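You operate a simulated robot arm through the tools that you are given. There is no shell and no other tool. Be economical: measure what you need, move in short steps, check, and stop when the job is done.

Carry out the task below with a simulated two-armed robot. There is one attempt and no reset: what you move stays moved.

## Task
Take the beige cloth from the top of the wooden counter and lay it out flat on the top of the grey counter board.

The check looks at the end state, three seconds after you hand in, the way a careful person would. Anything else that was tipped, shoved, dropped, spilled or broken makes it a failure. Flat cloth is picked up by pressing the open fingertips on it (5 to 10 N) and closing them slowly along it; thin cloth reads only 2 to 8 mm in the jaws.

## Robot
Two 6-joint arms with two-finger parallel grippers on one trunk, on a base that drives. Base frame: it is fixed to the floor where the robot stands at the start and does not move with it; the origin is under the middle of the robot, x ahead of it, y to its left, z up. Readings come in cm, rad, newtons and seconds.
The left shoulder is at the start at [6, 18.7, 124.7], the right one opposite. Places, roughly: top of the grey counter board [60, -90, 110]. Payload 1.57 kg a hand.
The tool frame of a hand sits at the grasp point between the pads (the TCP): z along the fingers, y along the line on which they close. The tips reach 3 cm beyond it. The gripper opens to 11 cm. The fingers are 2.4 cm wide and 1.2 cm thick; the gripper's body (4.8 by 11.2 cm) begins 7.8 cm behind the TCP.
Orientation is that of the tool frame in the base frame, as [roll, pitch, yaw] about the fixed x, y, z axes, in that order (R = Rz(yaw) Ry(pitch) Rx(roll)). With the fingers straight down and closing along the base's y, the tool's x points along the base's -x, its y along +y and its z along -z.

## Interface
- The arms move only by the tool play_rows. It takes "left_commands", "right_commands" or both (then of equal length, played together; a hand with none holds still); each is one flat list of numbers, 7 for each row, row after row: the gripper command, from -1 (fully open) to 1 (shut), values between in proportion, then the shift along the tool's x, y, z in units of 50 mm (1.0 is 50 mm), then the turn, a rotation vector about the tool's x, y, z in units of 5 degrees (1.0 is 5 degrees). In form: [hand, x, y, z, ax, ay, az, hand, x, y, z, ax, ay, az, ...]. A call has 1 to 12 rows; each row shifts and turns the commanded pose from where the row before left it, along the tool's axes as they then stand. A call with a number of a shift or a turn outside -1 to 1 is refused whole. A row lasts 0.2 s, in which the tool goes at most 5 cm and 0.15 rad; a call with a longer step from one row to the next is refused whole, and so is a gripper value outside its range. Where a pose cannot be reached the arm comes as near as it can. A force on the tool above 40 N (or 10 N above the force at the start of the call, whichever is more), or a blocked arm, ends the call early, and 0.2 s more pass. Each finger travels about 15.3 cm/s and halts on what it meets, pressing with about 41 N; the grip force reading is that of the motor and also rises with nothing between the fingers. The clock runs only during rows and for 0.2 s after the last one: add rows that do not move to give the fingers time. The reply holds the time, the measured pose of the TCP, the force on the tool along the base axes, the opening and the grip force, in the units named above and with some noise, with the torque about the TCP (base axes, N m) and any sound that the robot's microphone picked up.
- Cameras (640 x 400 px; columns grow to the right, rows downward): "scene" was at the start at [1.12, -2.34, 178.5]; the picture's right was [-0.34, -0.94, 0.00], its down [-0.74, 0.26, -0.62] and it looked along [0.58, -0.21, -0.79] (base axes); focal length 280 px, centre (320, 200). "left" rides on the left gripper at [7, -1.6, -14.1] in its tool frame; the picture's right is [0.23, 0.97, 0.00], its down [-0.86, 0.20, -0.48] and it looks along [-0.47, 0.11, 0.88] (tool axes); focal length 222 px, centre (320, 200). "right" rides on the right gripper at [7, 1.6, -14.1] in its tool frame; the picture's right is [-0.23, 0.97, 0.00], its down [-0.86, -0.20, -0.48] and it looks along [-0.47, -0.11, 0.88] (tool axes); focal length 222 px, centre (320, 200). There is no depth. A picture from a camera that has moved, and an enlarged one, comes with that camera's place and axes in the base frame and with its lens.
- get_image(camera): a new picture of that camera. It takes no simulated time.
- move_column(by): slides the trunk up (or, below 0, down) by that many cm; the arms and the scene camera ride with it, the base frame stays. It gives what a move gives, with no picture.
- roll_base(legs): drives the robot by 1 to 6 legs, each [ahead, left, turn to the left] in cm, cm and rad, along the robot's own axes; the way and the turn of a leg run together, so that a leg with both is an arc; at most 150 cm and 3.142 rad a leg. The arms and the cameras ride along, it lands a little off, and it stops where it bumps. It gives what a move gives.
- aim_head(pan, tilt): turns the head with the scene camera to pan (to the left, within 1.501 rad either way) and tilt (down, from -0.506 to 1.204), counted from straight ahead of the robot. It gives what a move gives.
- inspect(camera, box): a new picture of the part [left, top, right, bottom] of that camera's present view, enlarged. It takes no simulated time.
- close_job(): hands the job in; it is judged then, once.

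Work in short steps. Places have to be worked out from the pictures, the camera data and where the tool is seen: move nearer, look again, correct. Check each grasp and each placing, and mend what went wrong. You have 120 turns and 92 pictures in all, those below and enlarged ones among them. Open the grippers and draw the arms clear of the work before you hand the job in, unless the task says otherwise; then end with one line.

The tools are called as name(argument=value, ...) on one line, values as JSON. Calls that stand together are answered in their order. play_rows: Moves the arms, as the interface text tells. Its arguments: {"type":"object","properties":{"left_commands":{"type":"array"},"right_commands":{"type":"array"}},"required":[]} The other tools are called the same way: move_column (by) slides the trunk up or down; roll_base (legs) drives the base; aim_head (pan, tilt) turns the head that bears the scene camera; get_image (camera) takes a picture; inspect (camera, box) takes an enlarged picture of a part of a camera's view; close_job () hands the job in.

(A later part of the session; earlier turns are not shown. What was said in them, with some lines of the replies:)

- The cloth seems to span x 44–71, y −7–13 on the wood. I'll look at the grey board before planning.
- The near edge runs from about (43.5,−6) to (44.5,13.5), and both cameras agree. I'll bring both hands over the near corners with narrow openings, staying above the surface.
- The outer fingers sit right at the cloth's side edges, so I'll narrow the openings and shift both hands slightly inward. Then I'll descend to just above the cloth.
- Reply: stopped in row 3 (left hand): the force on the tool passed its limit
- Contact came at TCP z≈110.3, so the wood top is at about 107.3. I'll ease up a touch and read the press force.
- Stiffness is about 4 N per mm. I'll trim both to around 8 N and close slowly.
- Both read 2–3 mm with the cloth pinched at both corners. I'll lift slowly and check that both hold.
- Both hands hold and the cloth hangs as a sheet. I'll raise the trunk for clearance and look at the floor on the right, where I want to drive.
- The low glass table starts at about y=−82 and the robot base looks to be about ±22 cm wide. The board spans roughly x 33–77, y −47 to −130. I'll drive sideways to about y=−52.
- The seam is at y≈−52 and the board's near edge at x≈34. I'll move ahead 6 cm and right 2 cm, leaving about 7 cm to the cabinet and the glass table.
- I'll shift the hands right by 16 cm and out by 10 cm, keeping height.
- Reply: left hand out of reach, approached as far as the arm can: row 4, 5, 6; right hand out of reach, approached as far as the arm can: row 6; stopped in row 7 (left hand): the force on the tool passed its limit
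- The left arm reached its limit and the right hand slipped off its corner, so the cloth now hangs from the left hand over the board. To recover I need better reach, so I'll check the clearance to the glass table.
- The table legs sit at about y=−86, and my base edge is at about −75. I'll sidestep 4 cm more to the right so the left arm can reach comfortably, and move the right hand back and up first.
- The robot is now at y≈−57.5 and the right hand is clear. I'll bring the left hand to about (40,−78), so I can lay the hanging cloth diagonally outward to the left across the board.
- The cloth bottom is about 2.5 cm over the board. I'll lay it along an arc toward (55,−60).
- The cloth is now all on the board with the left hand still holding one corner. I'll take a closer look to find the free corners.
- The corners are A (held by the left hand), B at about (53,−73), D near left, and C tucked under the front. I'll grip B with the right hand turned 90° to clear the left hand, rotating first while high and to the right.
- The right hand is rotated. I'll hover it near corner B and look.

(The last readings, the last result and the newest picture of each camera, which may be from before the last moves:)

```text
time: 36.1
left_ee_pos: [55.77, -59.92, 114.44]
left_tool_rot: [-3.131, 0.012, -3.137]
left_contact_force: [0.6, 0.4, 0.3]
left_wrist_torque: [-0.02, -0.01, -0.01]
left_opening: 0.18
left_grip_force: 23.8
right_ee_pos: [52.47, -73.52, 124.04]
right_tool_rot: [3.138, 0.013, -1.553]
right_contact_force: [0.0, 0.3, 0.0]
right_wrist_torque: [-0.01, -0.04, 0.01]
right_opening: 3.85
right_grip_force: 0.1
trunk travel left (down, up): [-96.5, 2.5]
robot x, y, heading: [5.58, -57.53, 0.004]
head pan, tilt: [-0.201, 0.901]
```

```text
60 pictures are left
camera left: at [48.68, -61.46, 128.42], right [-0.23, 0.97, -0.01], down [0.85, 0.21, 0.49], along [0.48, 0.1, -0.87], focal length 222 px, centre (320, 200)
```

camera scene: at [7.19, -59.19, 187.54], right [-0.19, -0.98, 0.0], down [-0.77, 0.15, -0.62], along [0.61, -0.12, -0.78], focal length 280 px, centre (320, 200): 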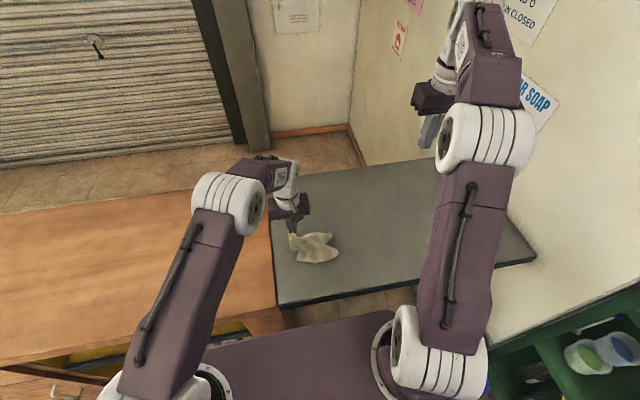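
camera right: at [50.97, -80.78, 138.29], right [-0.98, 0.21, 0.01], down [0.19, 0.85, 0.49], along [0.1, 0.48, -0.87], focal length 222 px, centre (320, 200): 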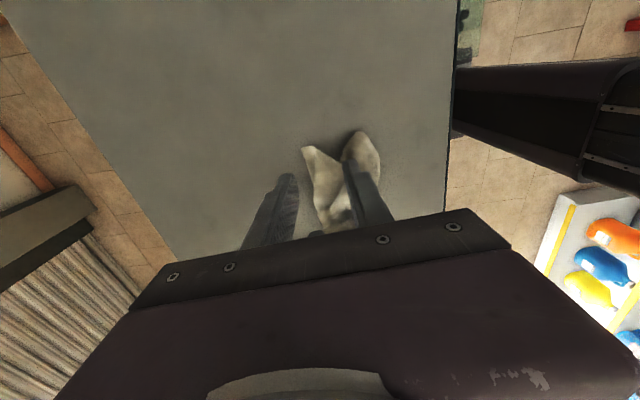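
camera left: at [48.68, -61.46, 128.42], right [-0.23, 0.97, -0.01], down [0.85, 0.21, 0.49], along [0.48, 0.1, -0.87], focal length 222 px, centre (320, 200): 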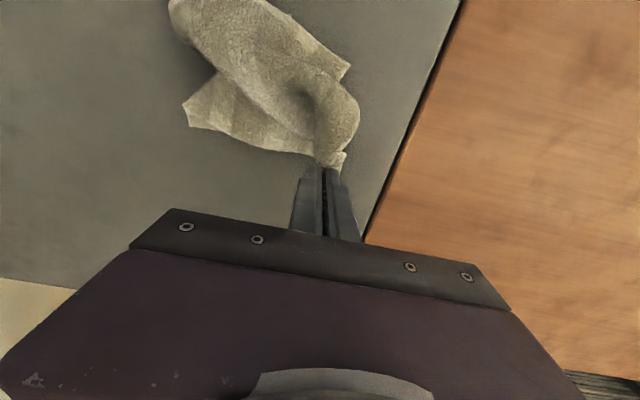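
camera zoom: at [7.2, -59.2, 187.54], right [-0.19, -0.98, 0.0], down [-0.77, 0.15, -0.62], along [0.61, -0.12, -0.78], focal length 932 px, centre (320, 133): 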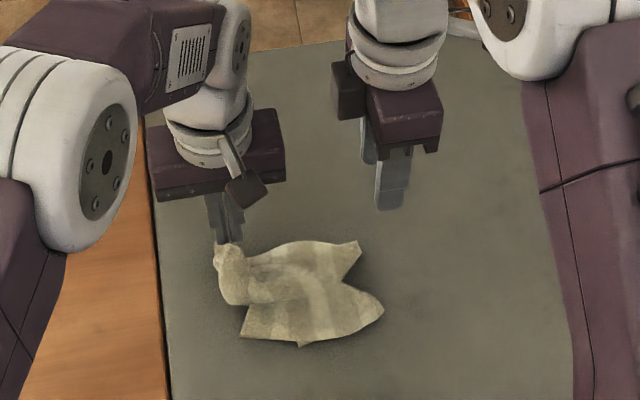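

B is at about (54,−73), with the strip behind it spanning x 51–55 at y≈−70. I'll position over it and go down in two stages.

play_rows(right_commands=[0.45, -0.32, -0.07, 0, 0, 0, 0, 0.45, -0.32, -0.07, 0, 0, 0, 0, 0.45, 0, 0, 0.5, 0, 0, 0, 0.45, 0, 0, 0.5, 0, 0, 0, 0.45, 0, 0, 0.5, 0, 0, 0, 0.45, 0, 0, 0, 0, 0, 0])

get_image(camera="right")

get_image(camera="left")

```text
time: 37.5
left_ee_pos: [55.76, -59.97, 114.4]
left_tool_rot: [-3.132, 0.012, -3.136]
left_contact_force: [-0.1, 0.4, 0.0]
left_wrist_torque: [-0.02, -0.02, -0.01]
left_opening: 0.18
left_grip_force: 23.5
right_ee_pos: [53.14, -70.32, 116.6]
right_tool_rot: [3.138, 0.013, -1.555]
right_contact_force: [0.3, -0.2, -1.3]
right_wrist_torque: [-0.01, -0.02, 0.0]
right_opening: 3.04
right_grip_force: 0.0
trunk travel left (down, up): [-96.5, 2.5]
robot x, y, heading: [5.72, -57.55, 0.007]
head pan, tilt: [-0.201, 0.901]
```

```text
59 pictures are left
camera right: at [51.68, -77.57, 130.77], right [-0.98, 0.21, 0.01], down [0.19, 0.85, 0.49], along [0.1, 0.48, -0.87], focal length 222 px, centre (320, 200)
```

right: 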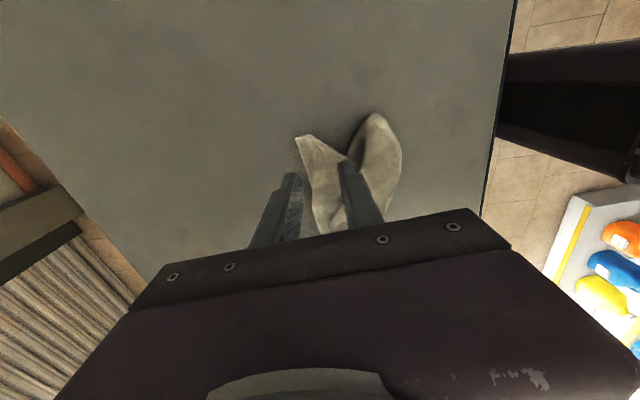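

```text
58 pictures are left
camera left: at [48.67, -61.46, 128.43], right [-0.23, 0.97, -0.01], down [0.85, 0.21, 0.49], along [0.48, 0.1, -0.87], focal length 222 px, centre (320, 200)
```

left: 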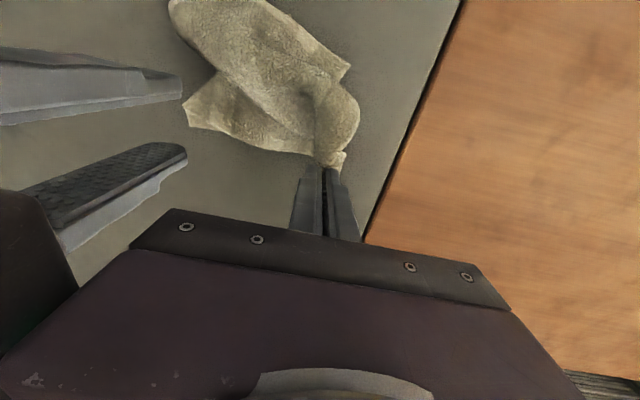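

The alignment looks right, with fingers straddling the strip about 2 cm inside B. I'll lower in small steps.

play_rows(right_commands=[0.45, 0, 0, 0.1, 0, 0, 0, 0.45, 0, 0, 0.1, 0, 0, 0, 0.45, 0, 0, 0.1, 0, 0, 0, 0.45, 0, 0, 0.06, 0, 0, 0, 0.45, 0, 0, 0.06, 0, 0, 0, 0.45, 0, 0, 0.06, 0, 0, 0, 0.45, 0, 0, 0, 0, 0, 0])

```text
time: 39.1
left_ee_pos: [55.7, -59.99, 114.34]
left_tool_rot: [-3.131, 0.012, -3.136]
left_contact_force: [-0.2, -0.1, 0.0]
left_wrist_torque: [-0.02, 0.02, -0.02]
left_opening: 0.16
left_grip_force: 23.4
right_ee_pos: [53.1, -70.27, 114.33]
right_tool_rot: [3.139, 0.012, -1.555]
right_contact_force: [-0.2, -0.9, -0.3]
right_wrist_torque: [0.03, 0.02, 0.01]
right_opening: 3.05
right_grip_force: 0.1
trunk travel left (down, up): [-96.5, 2.5]
robot x, y, heading: [5.79, -57.88, 0.01]
head pan, tilt: [-0.201, 0.901]
```

No contact yet, so I'll continue in 2 mm steps.

play_rows(right_commands=[0.45, 0, 0, 0.04, 0, 0, 0, 0.45, 0, 0, 0.04, 0, 0, 0, 0.45, 0, 0, 0.04, 0, 0, 0, 0.45, 0, 0, 0.04, 0, 0, 0, 0.45, 0, 0, 0.04, 0, 0, 0, 0.45, 0, 0, 0.04, 0, 0, 0, 0.45, 0, 0, 0, 0, 0, 0])

```text
time: 40.7
left_ee_pos: [55.72, -59.95, 114.45]
left_tool_rot: [-3.132, 0.012, -3.137]
left_contact_force: [0.3, -0.1, 0.3]
left_wrist_torque: [0.0, 0.01, -0.03]
left_opening: 0.18
left_grip_force: 23.7
right_ee_pos: [53.35, -70.32, 113.19]
right_tool_rot: [3.138, 0.012, -1.552]
right_contact_force: [0.7, 1.3, 0.0]
right_wrist_torque: [-0.01, -0.01, 0.0]
right_opening: 3.03
right_grip_force: 0.0
trunk travel left (down, up): [-96.5, 2.5]
robot x, y, heading: [5.85, -57.53, 0.007]
head pan, tilt: [-0.201, 0.901]
```

No contact at 113.2, so I'll continue.

play_rows(right_commands=[0.45, 0, 0, 0.04, 0, 0, 0, 0.45, 0, 0, 0.04, 0, 0, 0, 0.45, 0, 0, 0.04, 0, 0, 0, 0.45, 0, 0, 0.04, 0, 0, 0, 0.45, 0, 0, 0, 0, 0, 0])

get_image(camera="right")

get_image(camera="left")

```text
time: 41.9
left_ee_pos: [55.82, -59.91, 114.34]
left_tool_rot: [-3.129, 0.011, -3.136]
left_contact_force: [0.8, 0.2, 0.1]
left_wrist_torque: [-0.03, 0.01, -0.04]
left_opening: 0.16
left_grip_force: 23.4
right_ee_pos: [53.08, -70.29, 112.28]
right_tool_rot: [3.138, 0.011, -1.554]
right_contact_force: [0.2, -0.2, -0.5]
right_wrist_torque: [-0.02, 0.0, 0.01]
right_opening: 3.01
right_grip_force: 0.1
trunk travel left (down, up): [-96.5, 2.5]
robot x, y, heading: [5.65, -57.55, 0.009]
head pan, tilt: [-0.201, 0.901]
```

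```text
57 pictures are left
camera right: at [51.56, -77.48, 126.47], right [-0.98, 0.21, 0.01], down [0.19, 0.85, 0.49], along [0.1, 0.48, -0.87], focal length 222 px, centre (320, 200)
```

right: 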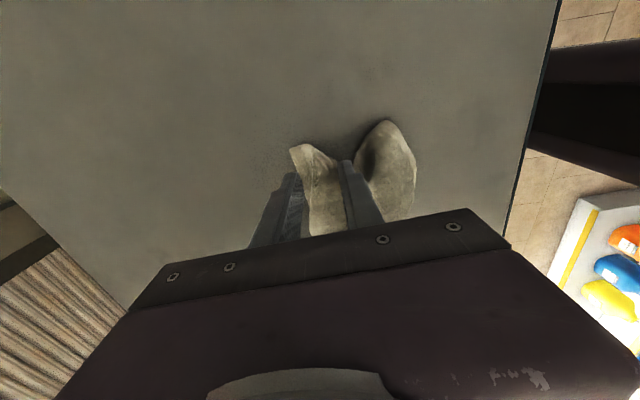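

```text
56 pictures are left
camera left: at [48.7, -61.44, 128.42], right [-0.23, 0.97, -0.01], down [0.85, 0.21, 0.49], along [0.48, 0.1, -0.87], focal length 222 px, centre (320, 200)
```

left: 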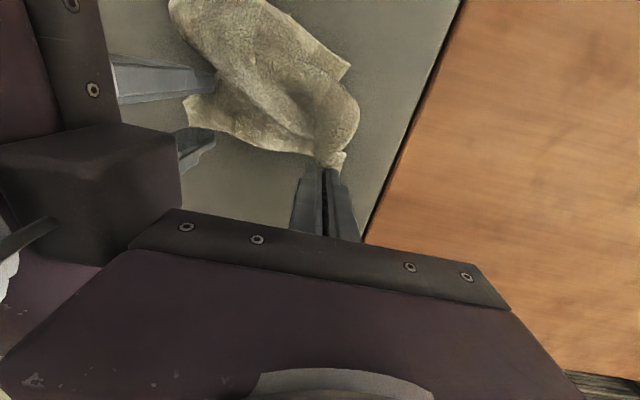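

Still above the board, but the tips straddle the strip well. I'll continue down.

play_rows(right_commands=[0.45, 0, 0, 0.06, 0, 0, 0, 0.45, 0, 0, 0.06, 0, 0, 0, 0.45, 0, 0, 0.04, 0, 0, 0, 0.45, 0, 0, 0.04, 0, 0, 0, 0.45, 0, 0, 0.04, 0, 0, 0, 0.45, 0, 0, 0.0, 0, 0, 0])

```text
time: 43.3
left_ee_pos: [55.64, -59.94, 114.53]
left_tool_rot: [-3.131, 0.012, -3.136]
left_contact_force: [-0.6, -0.2, -0.5]
left_wrist_torque: [-0.06, -0.04, -0.01]
left_opening: 0.16
left_grip_force: 23.2
right_ee_pos: [53.08, -70.35, 111.12]
right_tool_rot: [3.138, 0.013, -1.552]
right_contact_force: [-0.4, 1.2, 1.0]
right_wrist_torque: [0.01, 0.04, 0.03]
right_opening: 3.03
right_grip_force: 0.1
trunk travel left (down, up): [-96.5, 2.5]
robot x, y, heading: [5.7, -57.82, 0.005]
head pan, tilt: [-0.201, 0.901]
```

play_rows(right_commands=[0.45, 0, 0, 0.03, 0, 0, 0, 0.45, 0, 0, 0.03, 0, 0, 0, 0.45, 0, 0, 0.03, 0, 0, 0, 0.45, 0, 0, 0.03, 0, 0, 0, 0.45, 0, 0, 0.03, 0, 0, 0, 0.45, 0, 0, 0.0, 0, 0, 0])

get_image(camera="right")

```text
time: 44.7
left_ee_pos: [55.66, -59.8, 114.45]
left_tool_rot: [-3.133, 0.012, -3.135]
left_contact_force: [0.2, -0.2, -0.3]
left_wrist_torque: [-0.02, 0.03, 0.02]
left_opening: 0.17
left_grip_force: 23.8
right_ee_pos: [53.11, -70.2, 110.52]
right_tool_rot: [3.139, 0.012, -1.552]
right_contact_force: [-0.5, 0.5, 11.6]
right_wrist_torque: [0.08, 0.29, 0.02]
right_opening: 3.09
right_grip_force: 0.2
trunk travel left (down, up): [-96.5, 2.5]
robot x, y, heading: [5.88, -57.87, 0.012]
head pan, tilt: [-0.201, 0.901]
```

```text
55 pictures are left
camera right: at [51.49, -77.39, 124.69], right [-0.98, 0.21, 0.0], down [0.18, 0.85, 0.49], along [0.1, 0.48, -0.87], focal length 222 px, centre (320, 200)
```

right: 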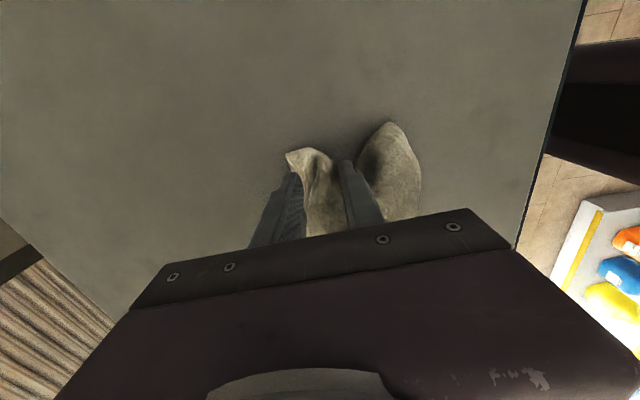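

Contact at 11.6 N, so the board top is at about 107.6. I'll ease slightly and close slowly.

play_rows(right_commands=[0.45, 0, 0, -0.012, 0, 0, 0, 0.52, 0, 0, 0, 0, 0, 0, 0.59, 0, 0, 0, 0, 0, 0, 0.66, 0, 0, 0, 0, 0, 0, 0.73, 0, 0, 0, 0, 0, 0, 0.8, 0, 0, 0, 0, 0, 0, 0.87, 0, 0, 0, 0, 0, 0, 0.94, 0, 0, 0, 0, 0, 0, 1, 0, 0, 0, 0, 0, 0, 1, 0, 0, 0, 0, 0, 0, 1, 0, 0, 0, 0, 0, 0])

get_image(camera="right")

```text
time: 47.1
left_ee_pos: [55.67, -59.89, 114.46]
left_tool_rot: [-3.131, 0.012, -3.134]
left_contact_force: [0.3, 0.1, 0.2]
left_wrist_torque: [-0.01, -0.02, -0.01]
left_opening: 0.17
left_grip_force: 23.8
right_ee_pos: [53.01, -70.14, 110.57]
right_tool_rot: [3.139, 0.013, -1.554]
right_contact_force: [-1.4, -0.6, 6.9]
right_wrist_torque: [0.04, 0.14, 0.04]
right_opening: 0.31
right_grip_force: 24.4
trunk travel left (down, up): [-96.5, 2.5]
robot x, y, heading: [6.07, -57.91, 0.012]
head pan, tilt: [-0.201, 0.901]
```

```text
54 pictures are left
camera right: at [51.48, -77.41, 124.73], right [-0.98, 0.21, 0.01], down [0.19, 0.85, 0.49], along [0.1, 0.48, -0.87], focal length 222 px, centre (320, 200)
```

right: 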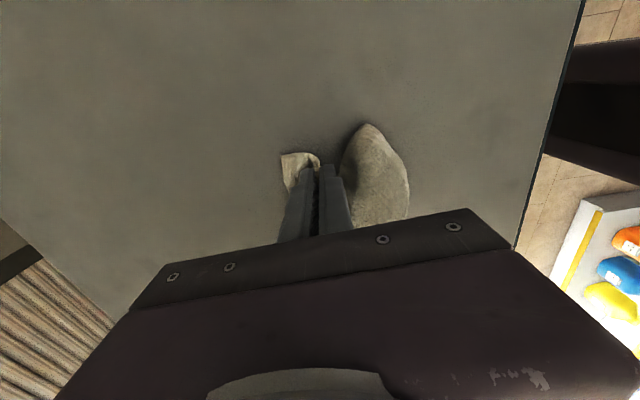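

B is pinched at 3 mm. I'll lift both hands together, drawing back to x≈45.

play_rows(left_commands=[1, 0.27, 0, -0.6, 0, 0, 0, 1, 0.27, 0, -0.6, 0, 0, 0, 1, 0.27, 0, -0.6, 0, 0, 0, 1, 0.27, 0, -0.6, 0, 0, 0, 1, 0.27, 0, -0.6, 0, 0, 0, 1, 0.27, 0, -0.6, 0, 0, 0, 1, 0.27, 0, -0.6, 0, 0, 0, 1, 0.27, 0, -0.6, 0, 0, 0, 1, 0, 0, 0, 0, 0, 0], right_commands=[1, 0, 0.2, -0.7, 0, 0, 0, 1, 0, 0.2, -0.7, 0, 0, 0, 1, 0, 0.2, -0.7, 0, 0, 0, 1, 0, 0.2, -0.7, 0, 0, 0, 1, 0, 0.2, -0.7, 0, 0, 0, 1, 0, 0.2, -0.7, 0, 0, 0, 1, 0, 0.2, -0.7, 0, 0, 0, 1, 0, 0.2, -0.7, 0, 0, 0, 1, 0, 0, 0, 0, 0, 0])

get_image(camera="scene")

get_image(camera="left")

```text
time: 49.1
left_ee_pos: [44.78, -59.67, 138.31]
left_tool_rot: [-3.132, 0.011, -3.133]
left_contact_force: [-0.5, 0.4, 0.4]
left_wrist_torque: [-0.01, -0.02, -0.01]
left_opening: 0.18
left_grip_force: 23.7
right_ee_pos: [45.26, -70.75, 138.39]
right_tool_rot: [3.138, 0.011, -1.552]
right_contact_force: [1.6, 0.8, 0.1]
right_wrist_torque: [0.02, 0.0, 0.0]
right_opening: 0.28
right_grip_force: 24.0
trunk travel left (down, up): [-96.5, 2.5]
robot x, y, heading: [5.72, -57.76, 0.007]
head pan, tilt: [-0.201, 0.901]
```

```text
53 pictures are left
camera scene: at [7.22, -59.18, 187.54], right [-0.19, -0.98, 0.0], down [-0.77, 0.15, -0.62], along [0.61, -0.12, -0.78], focal length 280 px, centre (320, 200)
```

scene: 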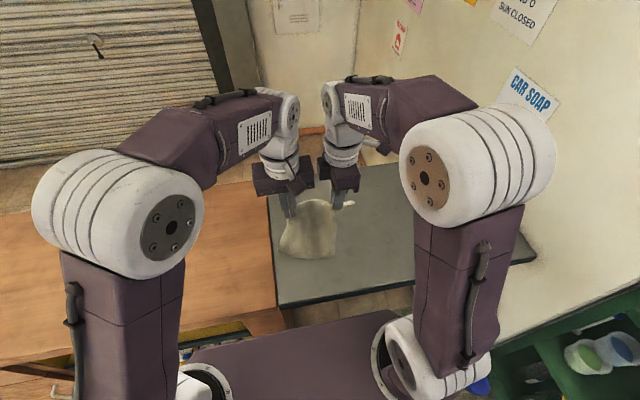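

```text
52 pictures are left
camera left: at [37.69, -61.19, 152.41], right [-0.23, 0.97, -0.01], down [0.85, 0.21, 0.49], along [0.48, 0.1, -0.87], focal length 222 px, centre (320, 200)
```

left: 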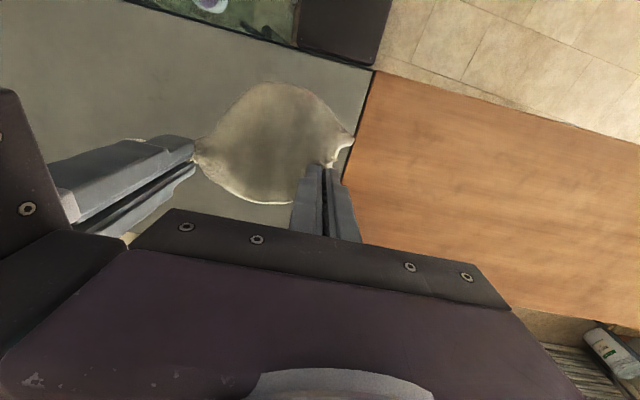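

The cloth now hangs between two adjacent corners with slack. I'll spread the right hand gently to pull the top edge straight.

play_rows(right_commands=[1, 0.1, 0, 0, 0, 0, 0, 1, 0.1, 0, 0, 0, 0, 0, 1, 0.1, 0, 0, 0, 0, 0, 1, 0.1, 0, 0, 0, 0, 0, 1, 0, 0, 0, 0, 0, 0])

get_image(camera="left")

inspect(camera="scene", box=[240, 160, 400, 280])

```text
time: 50.3
left_ee_pos: [44.64, -59.72, 138.27]
left_tool_rot: [-3.131, 0.013, -3.137]
left_contact_force: [1.1, -0.1, -0.1]
left_wrist_torque: [0.01, 0.0, -0.05]
left_opening: 0.15
left_grip_force: 23.3
right_ee_pos: [45.25, -72.73, 138.4]
right_tool_rot: [3.138, 0.012, -1.555]
right_contact_force: [-0.2, -0.5, 0.2]
right_wrist_torque: [-0.01, -0.01, 0.03]
right_opening: 0.29
right_grip_force: 23.9
trunk travel left (down, up): [-96.5, 2.5]
robot x, y, heading: [5.84, -57.75, 0.009]
head pan, tilt: [-0.201, 0.901]
```

```text
51 pictures are left
camera left: at [37.65, -61.19, 152.39], right [-0.23, 0.97, -0.01], down [0.85, 0.21, 0.49], along [0.48, 0.1, -0.87], focal length 222 px, centre (320, 200)
```

left: 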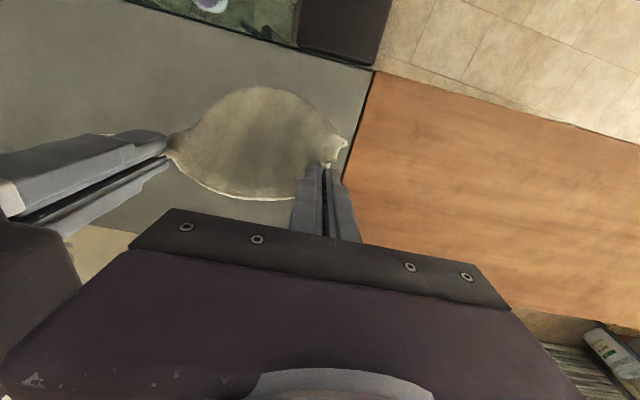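

```text
3.33 times, centred on (320, 220) of scene
camera zoom: at [7.14, -59.18, 187.54], right [-0.19, -0.98, 0.0], down [-0.77, 0.15, -0.62], along [0.61, -0.12, -0.78], focal length 932 px, centre (320, 133)
```

zoom: 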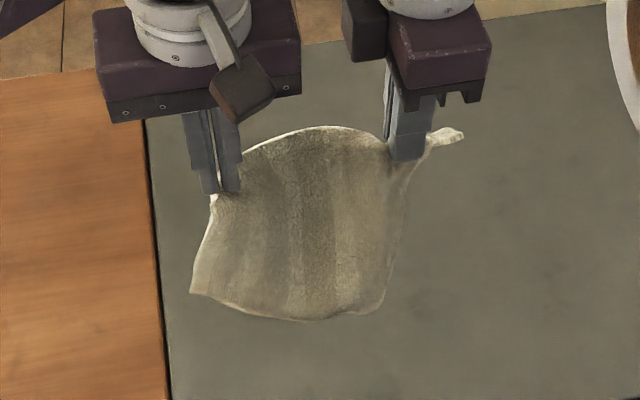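

The stripes now run vertically, so A–B is the long edge (about 24 cm) and the hang is about 18 cm. I'll spread more in small steps.

play_rows(right_commands=[1, 0.08, 0, 0, 0, 0, 0, 1, 0.08, 0, 0, 0, 0, 0, 1, 0.08, 0, 0, 0, 0, 0, 1, 0.08, 0, 0, 0, 0, 0, 1, 0.08, 0, 0, 0, 0, 0, 1, 0.08, 0, 0, 0, 0, 0, 1, 0, 0, 0, 0, 0, 0])

get_image(camera="left")

inspect(camera="scene", box=[240, 160, 400, 280])

```text
time: 51.9
left_ee_pos: [44.73, -59.66, 138.41]
left_tool_rot: [-3.132, 0.012, -3.137]
left_contact_force: [0.1, 0.3, 0.4]
left_wrist_torque: [0.0, -0.02, -0.01]
left_opening: 0.21
left_grip_force: 23.6
right_ee_pos: [45.34, -75.13, 138.45]
right_tool_rot: [3.14, 0.013, -1.553]
right_contact_force: [0.5, 0.4, -1.1]
right_wrist_torque: [0.01, 0.0, -0.03]
right_opening: 0.28
right_grip_force: 24.3
trunk travel left (down, up): [-96.5, 2.5]
robot x, y, heading: [6.21, -57.53, 0.008]
head pan, tilt: [-0.201, 0.901]
```

```text
49 pictures are left
camera left: at [37.71, -61.19, 152.37], right [-0.23, 0.97, -0.01], down [0.85, 0.21, 0.49], along [0.48, 0.1, -0.87], focal length 222 px, centre (320, 200)
```

left: 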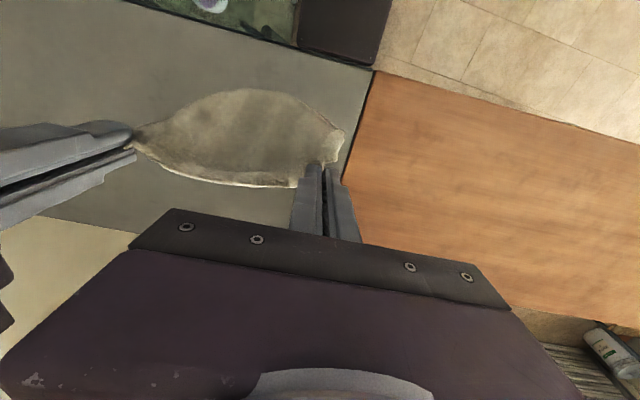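

```text
3.33 times, centred on (320, 220) of scene
camera zoom: at [7.22, -59.18, 187.54], right [-0.19, -0.98, 0.0], down [-0.77, 0.15, -0.62], along [0.61, -0.12, -0.78], focal length 932 px, centre (320, 133)
```

zoom: 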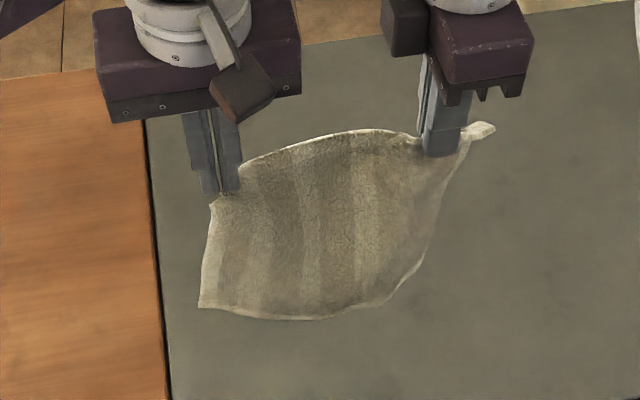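

Still slack, so I'll continue spreading.

play_rows(right_commands=[1, 0.06, 0, 0, 0, 0, 0, 1, 0.06, 0, 0, 0, 0, 0, 1, 0.06, 0, 0, 0, 0, 0, 1, 0.06, 0, 0, 0, 0, 0, 1, 0.06, 0, 0, 0, 0, 0, 1, 0.06, 0, 0, 0, 0, 0, 1, 0, 0, 0, 0, 0, 0])

get_image(camera="left")

```text
time: 53.5
left_ee_pos: [44.65, -59.7, 138.44]
left_tool_rot: [-3.131, 0.014, -3.137]
left_contact_force: [1.1, -3.1, 0.1]
left_wrist_torque: [-0.1, -0.02, 0.0]
left_opening: 0.17
left_grip_force: 23.4
right_ee_pos: [45.3, -77.02, 138.51]
right_tool_rot: [3.138, 0.012, -1.553]
right_contact_force: [-0.1, 2.0, 0.1]
right_wrist_torque: [0.1, -0.01, -0.01]
right_opening: 0.32
right_grip_force: 23.7
trunk travel left (down, up): [-96.5, 2.5]
robot x, y, heading: [5.49, -58.04, 0.01]
head pan, tilt: [-0.201, 0.901]
```

```text
47 pictures are left
camera left: at [37.7, -61.2, 152.38], right [-0.23, 0.97, -0.01], down [0.85, 0.21, 0.49], along [0.48, 0.1, -0.87], focal length 222 px, centre (320, 200)
```

left: 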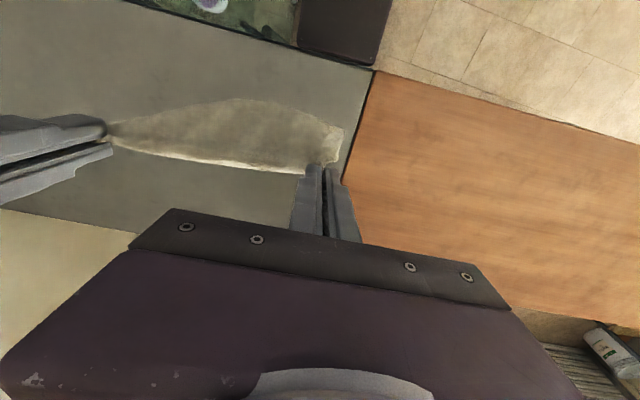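

The edge is now taut (2–3 N). I'll move back 3 cm and lower until the bottom edge is near the board, then check.

play_rows(left_commands=[1, 0.2, 0, 0.35, 0, 0, 0, 1, 0.2, 0, 0.35, 0, 0, 0, 1, 0.2, 0, 0.35, 0, 0, 0, 1, 0, 0, 0.35, 0, 0, 0, 1, 0, 0, 0.3, 0, 0, 0, 1, 0, 0, 0, 0, 0, 0, 1, 0, 0, 0, 0, 0, 0], right_commands=[1, 0, 0.24, 0.35, 0, 0, 0, 1, 0, 0.24, 0.35, 0, 0, 0, 1, 0, 0.24, 0.35, 0, 0, 0, 1, 0, 0, 0.35, 0, 0, 0, 1, 0, 0, 0.3, 0, 0, 0, 1, 0, 0, 0, 0, 0, 0, 1, 0, 0, 0, 0, 0, 0])

inspect(camera="scene", box=[240, 180, 400, 300])

```text
time: 55.1
left_ee_pos: [41.68, -59.78, 129.98]
left_tool_rot: [-3.132, 0.014, -3.136]
left_contact_force: [0.4, -1.9, -0.5]
left_wrist_torque: [-0.04, -0.05, -0.02]
left_opening: 0.16
left_grip_force: 23.3
right_ee_pos: [41.6, -76.86, 129.78]
right_tool_rot: [3.139, 0.012, -1.553]
right_contact_force: [-0.4, 1.2, -1.1]
right_wrist_torque: [0.04, -0.04, 0.02]
right_opening: 0.3
right_grip_force: 24.0
trunk travel left (down, up): [-96.5, 2.5]
robot x, y, heading: [6.15, -58.01, 0.011]
head pan, tilt: [-0.201, 0.901]
```

```text
3.33 times, centred on (320, 240) of scene
camera zoom: at [7.13, -59.16, 187.54], right [-0.19, -0.98, 0.0], down [-0.77, 0.15, -0.62], along [0.61, -0.12, -0.78], focal length 932 px, centre (320, 67)
```

zoom: 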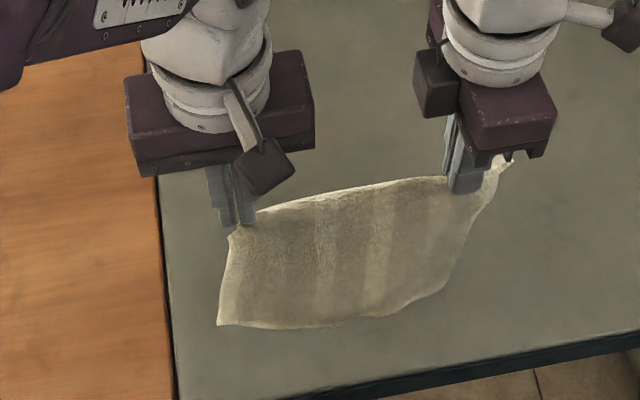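

The bottom edge is about 2.5 cm over the board at x≈41, with all corners inside the board. I'll lay it outward at 45°.

play_rows(left_commands=[1, 0, 0, 0.25, 0, 0, 0, 1, 0, 0, 0.25, 0, 0, 0, 1, -0.4, 0, 0.4, 0, 0, 0, 1, -0.4, 0, 0.4, 0, 0, 0, 1, -0.4, 0, 0.4, 0, 0, 0, 1, -0.4, 0, 0.4, 0, 0, 0, 1, -0.4, 0, 0.4, 0, 0, 0, 1, -0.4, 0, 0.4, 0, 0, 0, 1, -0.4, 0, 0.4, 0, 0, 0, 1, -0.4, 0, 0.3, 0, 0, 0, 1, -0.2, 0, 0.1, 0, 0, 0, 1, 0, 0, 0, 0, 0, 0], right_commands=[1, 0, 0, 0.25, 0, 0, 0, 1, 0, 0, 0.25, 0, 0, 0, 1, 0, -0.4, 0.4, 0, 0, 0, 1, 0, -0.4, 0.4, 0, 0, 0, 1, 0, -0.4, 0.4, 0, 0, 0, 1, 0, -0.4, 0.4, 0, 0, 0, 1, 0, -0.4, 0.4, 0, 0, 0, 1, 0, -0.4, 0.4, 0, 0, 0, 1, 0, -0.4, 0.4, 0, 0, 0, 1, 0, -0.4, 0.3, 0, 0, 0, 1, 0, -0.2, 0.1, 0, 0, 0, 1, 0, 0, 0, 0, 0, 0])

inspect(camera="scene", box=[240, 180, 400, 300])

get_image(camera="left")

```text
time: 57.7
left_ee_pos: [59.0, -59.91, 111.54]
left_tool_rot: [-3.13, 0.011, -3.136]
left_contact_force: [-0.8, -0.1, 0.8]
left_wrist_torque: [-0.02, 0.01, 0.0]
left_opening: 0.16
left_grip_force: 23.2
right_ee_pos: [58.69, -76.41, 111.5]
right_tool_rot: [3.139, 0.012, -1.552]
right_contact_force: [-0.5, 0.2, 0.8]
right_wrist_torque: [-0.05, 0.0, 0.0]
right_opening: 0.29
right_grip_force: 24.0
trunk travel left (down, up): [-96.5, 2.5]
robot x, y, heading: [6.0, -57.91, 0.006]
head pan, tilt: [-0.201, 0.901]
```

```text
3.33 times, centred on (320, 240) of scene
camera zoom: at [7.1, -59.19, 187.54], right [-0.19, -0.98, 0.0], down [-0.77, 0.15, -0.62], along [0.61, -0.12, -0.78], focal length 932 px, centre (320, 67)
```

zoom: 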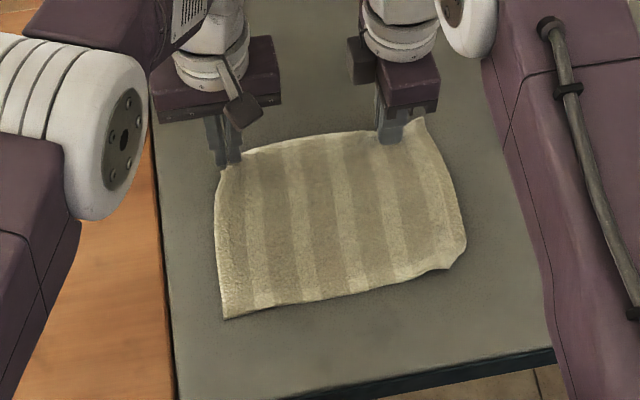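

```text
44 pictures are left
camera left: at [51.9, -61.49, 125.5], right [-0.23, 0.97, -0.01], down [0.85, 0.21, 0.49], along [0.48, 0.1, -0.87], focal length 222 px, centre (320, 200)
```

left: 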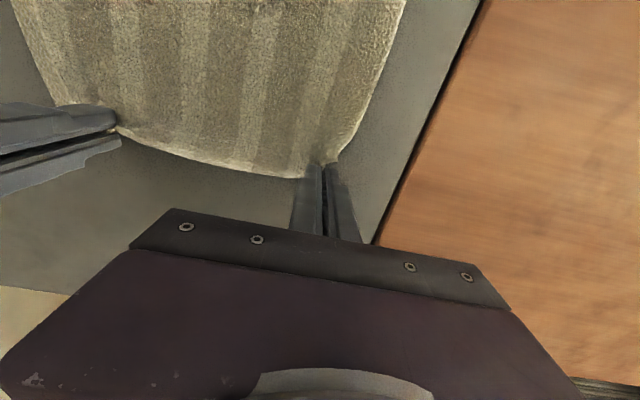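

Laid nicely. I'll lower the last few mm with a slight spread, release, and lift straight up.

play_rows(left_commands=[1, 0, 0, 0.06, 0, 0, 0, 1, 0, 0, 0.05, 0, 0, 0, 1, 0, 0, 0, 0, 0, 0, 0.9, 0, 0, 0, 0, 0, 0, 0.8, 0, 0, 0, 0, 0, 0, 0.7, 0, 0, 0, 0, 0, 0, 0.7, 0, 0, 0, 0, 0, 0, 0.7, 0, 0, -0.1, 0, 0, 0, 0.7, 0, 0, -0.2, 0, 0, 0, 0.7, 0, 0, -0.4, 0, 0, 0, 0.7, 0, 0, -0.6, 0, 0, 0, 0.7, 0, 0, -0.6, 0, 0, 0], right_commands=[1, 0.07, 0, 0.06, 0, 0, 0, 1, 0.07, 0, 0.05, 0, 0, 0, 1, 0, 0, 0, 0, 0, 0, 0.9, 0, 0, 0, 0, 0, 0, 0.8, 0, 0, 0, 0, 0, 0, 0.7, 0, 0, 0, 0, 0, 0, 0.7, 0, 0, 0, 0, 0, 0, 0.7, 0, 0, -0.1, 0, 0, 0, 0.7, 0, 0, -0.2, 0, 0, 0, 0.7, 0, 0, -0.4, 0, 0, 0, 0.7, 0, 0, -0.6, 0, 0, 0, 0.7, 0, 0, -0.6, 0, 0, 0])

inspect(camera="scene", box=[240, 180, 400, 300])

get_image(camera="left")

get_image(camera="right")

```text
time: 60.3
left_ee_pos: [58.65, -59.89, 120.33]
left_tool_rot: [-3.131, 0.013, -3.137]
left_contact_force: [0.7, 0.2, 0.8]
left_wrist_torque: [0.0, -0.01, -0.01]
left_opening: 1.67
left_grip_force: 0.0
right_ee_pos: [58.43, -77.05, 120.43]
right_tool_rot: [3.139, 0.013, -1.552]
right_contact_force: [-0.1, -0.5, -0.1]
right_wrist_torque: [-0.01, -0.02, 0.02]
right_opening: 1.66
right_grip_force: 0.0
trunk travel left (down, up): [-96.5, 2.5]
robot x, y, heading: [5.72, -57.96, 0.005]
head pan, tilt: [-0.201, 0.901]
```

```text
3.33 times, centred on (320, 240) of scene
camera zoom: at [7.03, -59.15, 187.54], right [-0.19, -0.98, 0.0], down [-0.77, 0.15, -0.62], along [0.61, -0.12, -0.78], focal length 932 px, centre (320, 67)
```

zoom: 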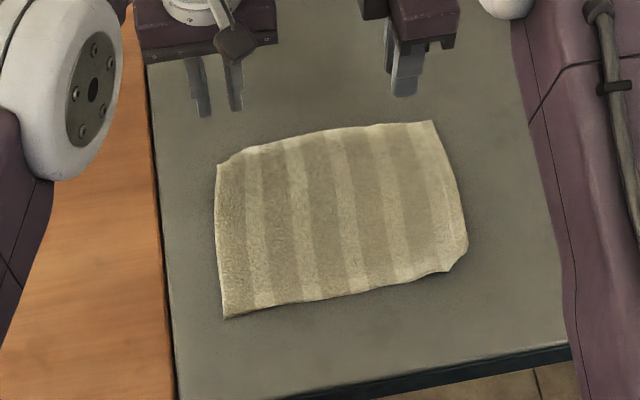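

```text
42 pictures are left
camera left: at [51.61, -61.43, 134.36], right [-0.23, 0.97, -0.01], down [0.85, 0.21, 0.49], along [0.48, 0.1, -0.87], focal length 222 px, centre (320, 200)
```

left: 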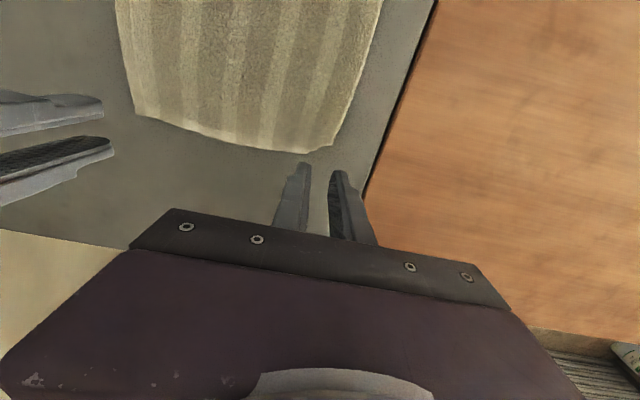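

```text
41 pictures are left
camera right: at [56.99, -84.21, 134.56], right [-0.98, 0.21, 0.01], down [0.19, 0.85, 0.49], along [0.1, 0.48, -0.87], focal length 222 px, centre (320, 200)
```

right: 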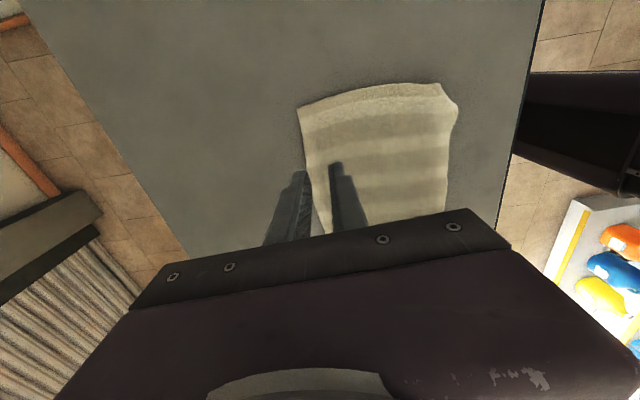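

The cloth is flat apart from a slightly clipped near-right corner. I'll open the grippers, raise the arms clear, and inspect.

play_rows(left_commands=[-0.5, 0, 0, -0.7, 0, 0, 0, -0.9, 0, 0.1, -0.7, 0, 0, 0, -0.9, 0, 0.4, -0.7, 0, 0, 0, -0.9, 0.3, 0.5, -0.5, 0, 0, 0, -0.9, 0.4, 0.5, 0, 0, 0, 0, -0.9, 0, 0, 0, 0, 0, 0], right_commands=[-0.5, 0, 0, -0.7, 0, 0, 0, -0.9, 0.1, 0, -0.7, 0, 0, 0, -0.9, 0.4, 0, -0.7, 0, 0, 0, -0.9, 0.5, 0.2, -0.5, 0, 0, 0, -0.9, 0.5, 0.2, 0, 0, 0, 0, -0.9, 0, 0, 0, 0, 0, 0])

inspect(camera="scene", box=[270, 190, 390, 270])

get_image(camera="scene")

get_image(camera="right")

```text
time: 61.7
left_ee_pos: [55.15, -52.38, 133.2]
left_tool_rot: [-3.13, 0.011, -3.137]
left_contact_force: [0.1, 0.3, -0.5]
left_wrist_torque: [0.0, 0.02, -0.04]
left_opening: 10.44
left_grip_force: 0.2
right_ee_pos: [56.77, -84.77, 133.1]
right_tool_rot: [3.138, 0.011, -1.555]
right_contact_force: [0.4, -0.4, -0.3]
right_wrist_torque: [0.0, -0.01, 0.04]
right_opening: 10.41
right_grip_force: 0.0
trunk travel left (down, up): [-96.5, 2.5]
robot x, y, heading: [5.58, -57.83, 0.014]
head pan, tilt: [-0.201, 0.901]
```

```text
5.00 times, centred on (330, 230) of scene
camera zoom: at [7.3, -59.19, 187.54], right [-0.19, -0.98, 0.0], down [-0.77, 0.15, -0.62], along [0.61, -0.12, -0.78], focal length 1399 px, centre (270, 50)
```

zoom: 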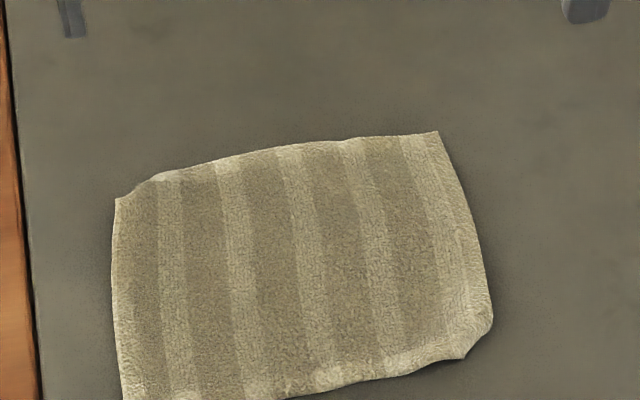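

```text
39 pictures are left
camera scene: at [7.3, -59.19, 187.54], right [-0.19, -0.98, 0.0], down [-0.77, 0.15, -0.62], along [0.61, -0.12, -0.78], focal length 280 px, centre (320, 200)
```

scene: 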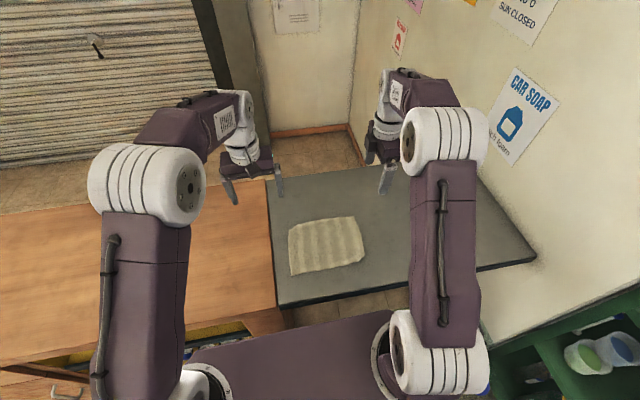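

```text
38 pictures are left
camera right: at [55.32, -91.96, 147.24], right [-0.98, 0.21, 0.01], down [0.19, 0.85, 0.49], along [0.1, 0.48, -0.87], focal length 222 px, centre (320, 200)
```

right: 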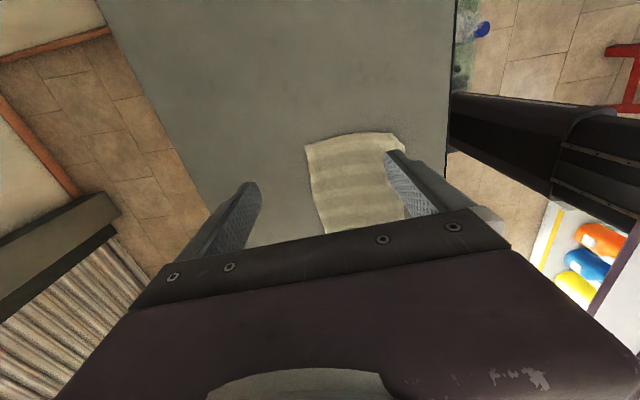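

The cloth is flat on the board, but its near-right corner looks tucked. I'll move the right camera closer for a check.

play_rows(right_commands=[-0.9, 0.2, 0.5, 0.2, 0, 0, 0, -0.9, 0.2, 0.5, 0.4, 0, 0, 0, -0.9, 0, 0.5, 0.5, 0, 0, 0, -0.9, 0, 0.5, 0.5, 0, 0, 0, -0.9, 0, 0, 0, 0, 0, 0])

inspect(camera="right", box=[220, 60, 460, 210])

```text
time: 62.9
left_ee_pos: [55.02, -52.31, 133.35]
left_tool_rot: [-3.131, 0.012, -3.137]
left_contact_force: [0.3, -0.2, -0.6]
left_wrist_torque: [-0.01, 0.0, 0.0]
left_opening: 10.45
left_grip_force: 0.0
right_ee_pos: [46.65, -86.96, 125.24]
right_tool_rot: [3.139, 0.011, -1.555]
right_contact_force: [-0.6, -0.9, 0.5]
right_wrist_torque: [-0.01, -0.02, 0.01]
right_opening: 10.45
right_grip_force: 0.0
trunk travel left (down, up): [-96.5, 2.5]
robot x, y, heading: [5.89, -57.46, 0.01]
head pan, tilt: [-0.201, 0.901]
```

```text
2.67 times, centred on (340, 135) of right
camera zoom: at [45.16, -94.11, 139.39], right [-0.98, 0.21, 0.01], down [0.19, 0.85, 0.49], along [0.1, 0.48, -0.87], focal length 592 px, centre (267, 373)
```

zoom: 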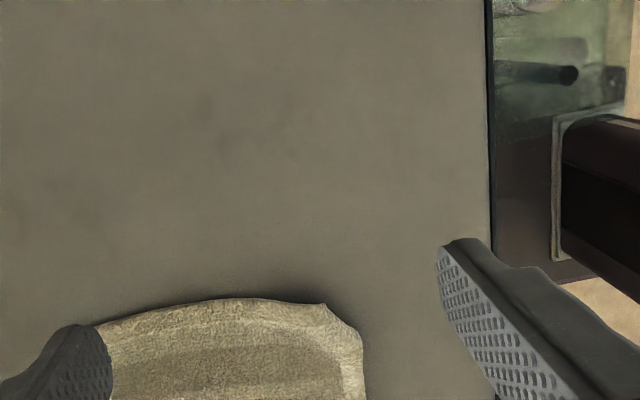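

The tuck is tiny (about 2 cm at one corner) and everything else lies smooth, so disturbing it would risk more than it gains. I'll draw both arms up and clear, then take a final look.

play_rows(left_commands=[-1, 0, 0, -0.6, 0, 0, 0, -1, 0.2, 0.4, -0.4, 0, 0, 0, -1, 0.4, 0.5, 0, 0, 0, 0, -1, 0.4, 0.5, 0, 0, 0, 0, -1, 0, 0, 0, 0, 0, 0], right_commands=[-1, 0.2, 0, -0.7, 0, 0, 0, -1, 0.4, 0, -0.7, 0, 0, 0, -1, 0.5, 0, -0.4, 0, 0, 0, -1, 0.4, 0, -0.4, 0, 0, 0, -1, 0, 0, 0, 0, 0, 0])

get_image(camera="scene")

inspect(camera="scene", box=[270, 200, 390, 280])

```text
time: 64.1
left_ee_pos: [50.05, -45.23, 138.1]
left_tool_rot: [-3.13, 0.012, -3.135]
left_contact_force: [0.4, 0.7, 0.1]
left_wrist_torque: [-0.01, 0.03, 0.01]
left_opening: 10.99
left_grip_force: 0.1
right_ee_pos: [47.07, -94.68, 136.01]
right_tool_rot: [3.138, 0.014, -1.552]
right_contact_force: [0.6, -0.2, -0.5]
right_wrist_torque: [-0.02, -0.02, -0.01]
right_opening: 10.98
right_grip_force: 0.1
trunk travel left (down, up): [-96.5, 2.5]
robot x, y, heading: [5.75, -57.86, 0.009]
head pan, tilt: [-0.201, 0.901]
```

```text
36 pictures are left
camera scene: at [7.19, -59.18, 187.54], right [-0.19, -0.98, 0.0], down [-0.77, 0.15, -0.62], along [0.61, -0.12, -0.78], focal length 280 px, centre (320, 200)
```

scene: 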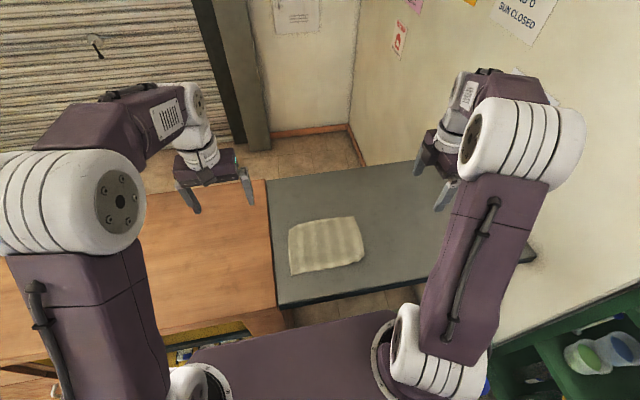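

```text
5.00 times, centred on (330, 240) of scene
camera zoom: at [7.19, -59.18, 187.54], right [-0.19, -0.98, 0.0], down [-0.77, 0.15, -0.62], along [0.61, -0.12, -0.78], focal length 1399 px, centre (270, 0)
```

zoom: 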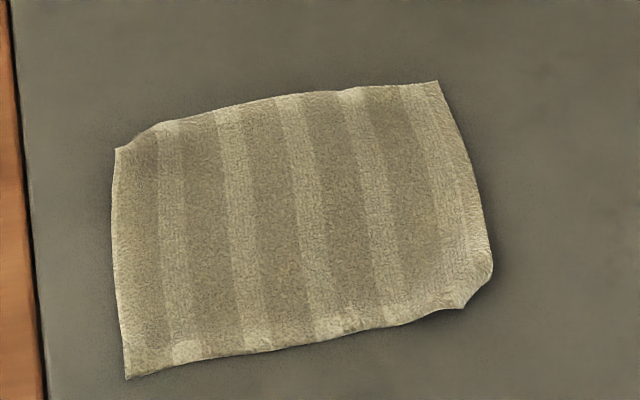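

The cloth lies spread out flat on the grey board and both open hands are clear, so I'm handing in.

close_job()

```text
The job is handed in.
```

The beige cloth is laid out flat on the grey counter board, except for about 2 cm of its near-right corner, which is tucked under; both grippers are open and clear, and I saw nothing else disturbed.
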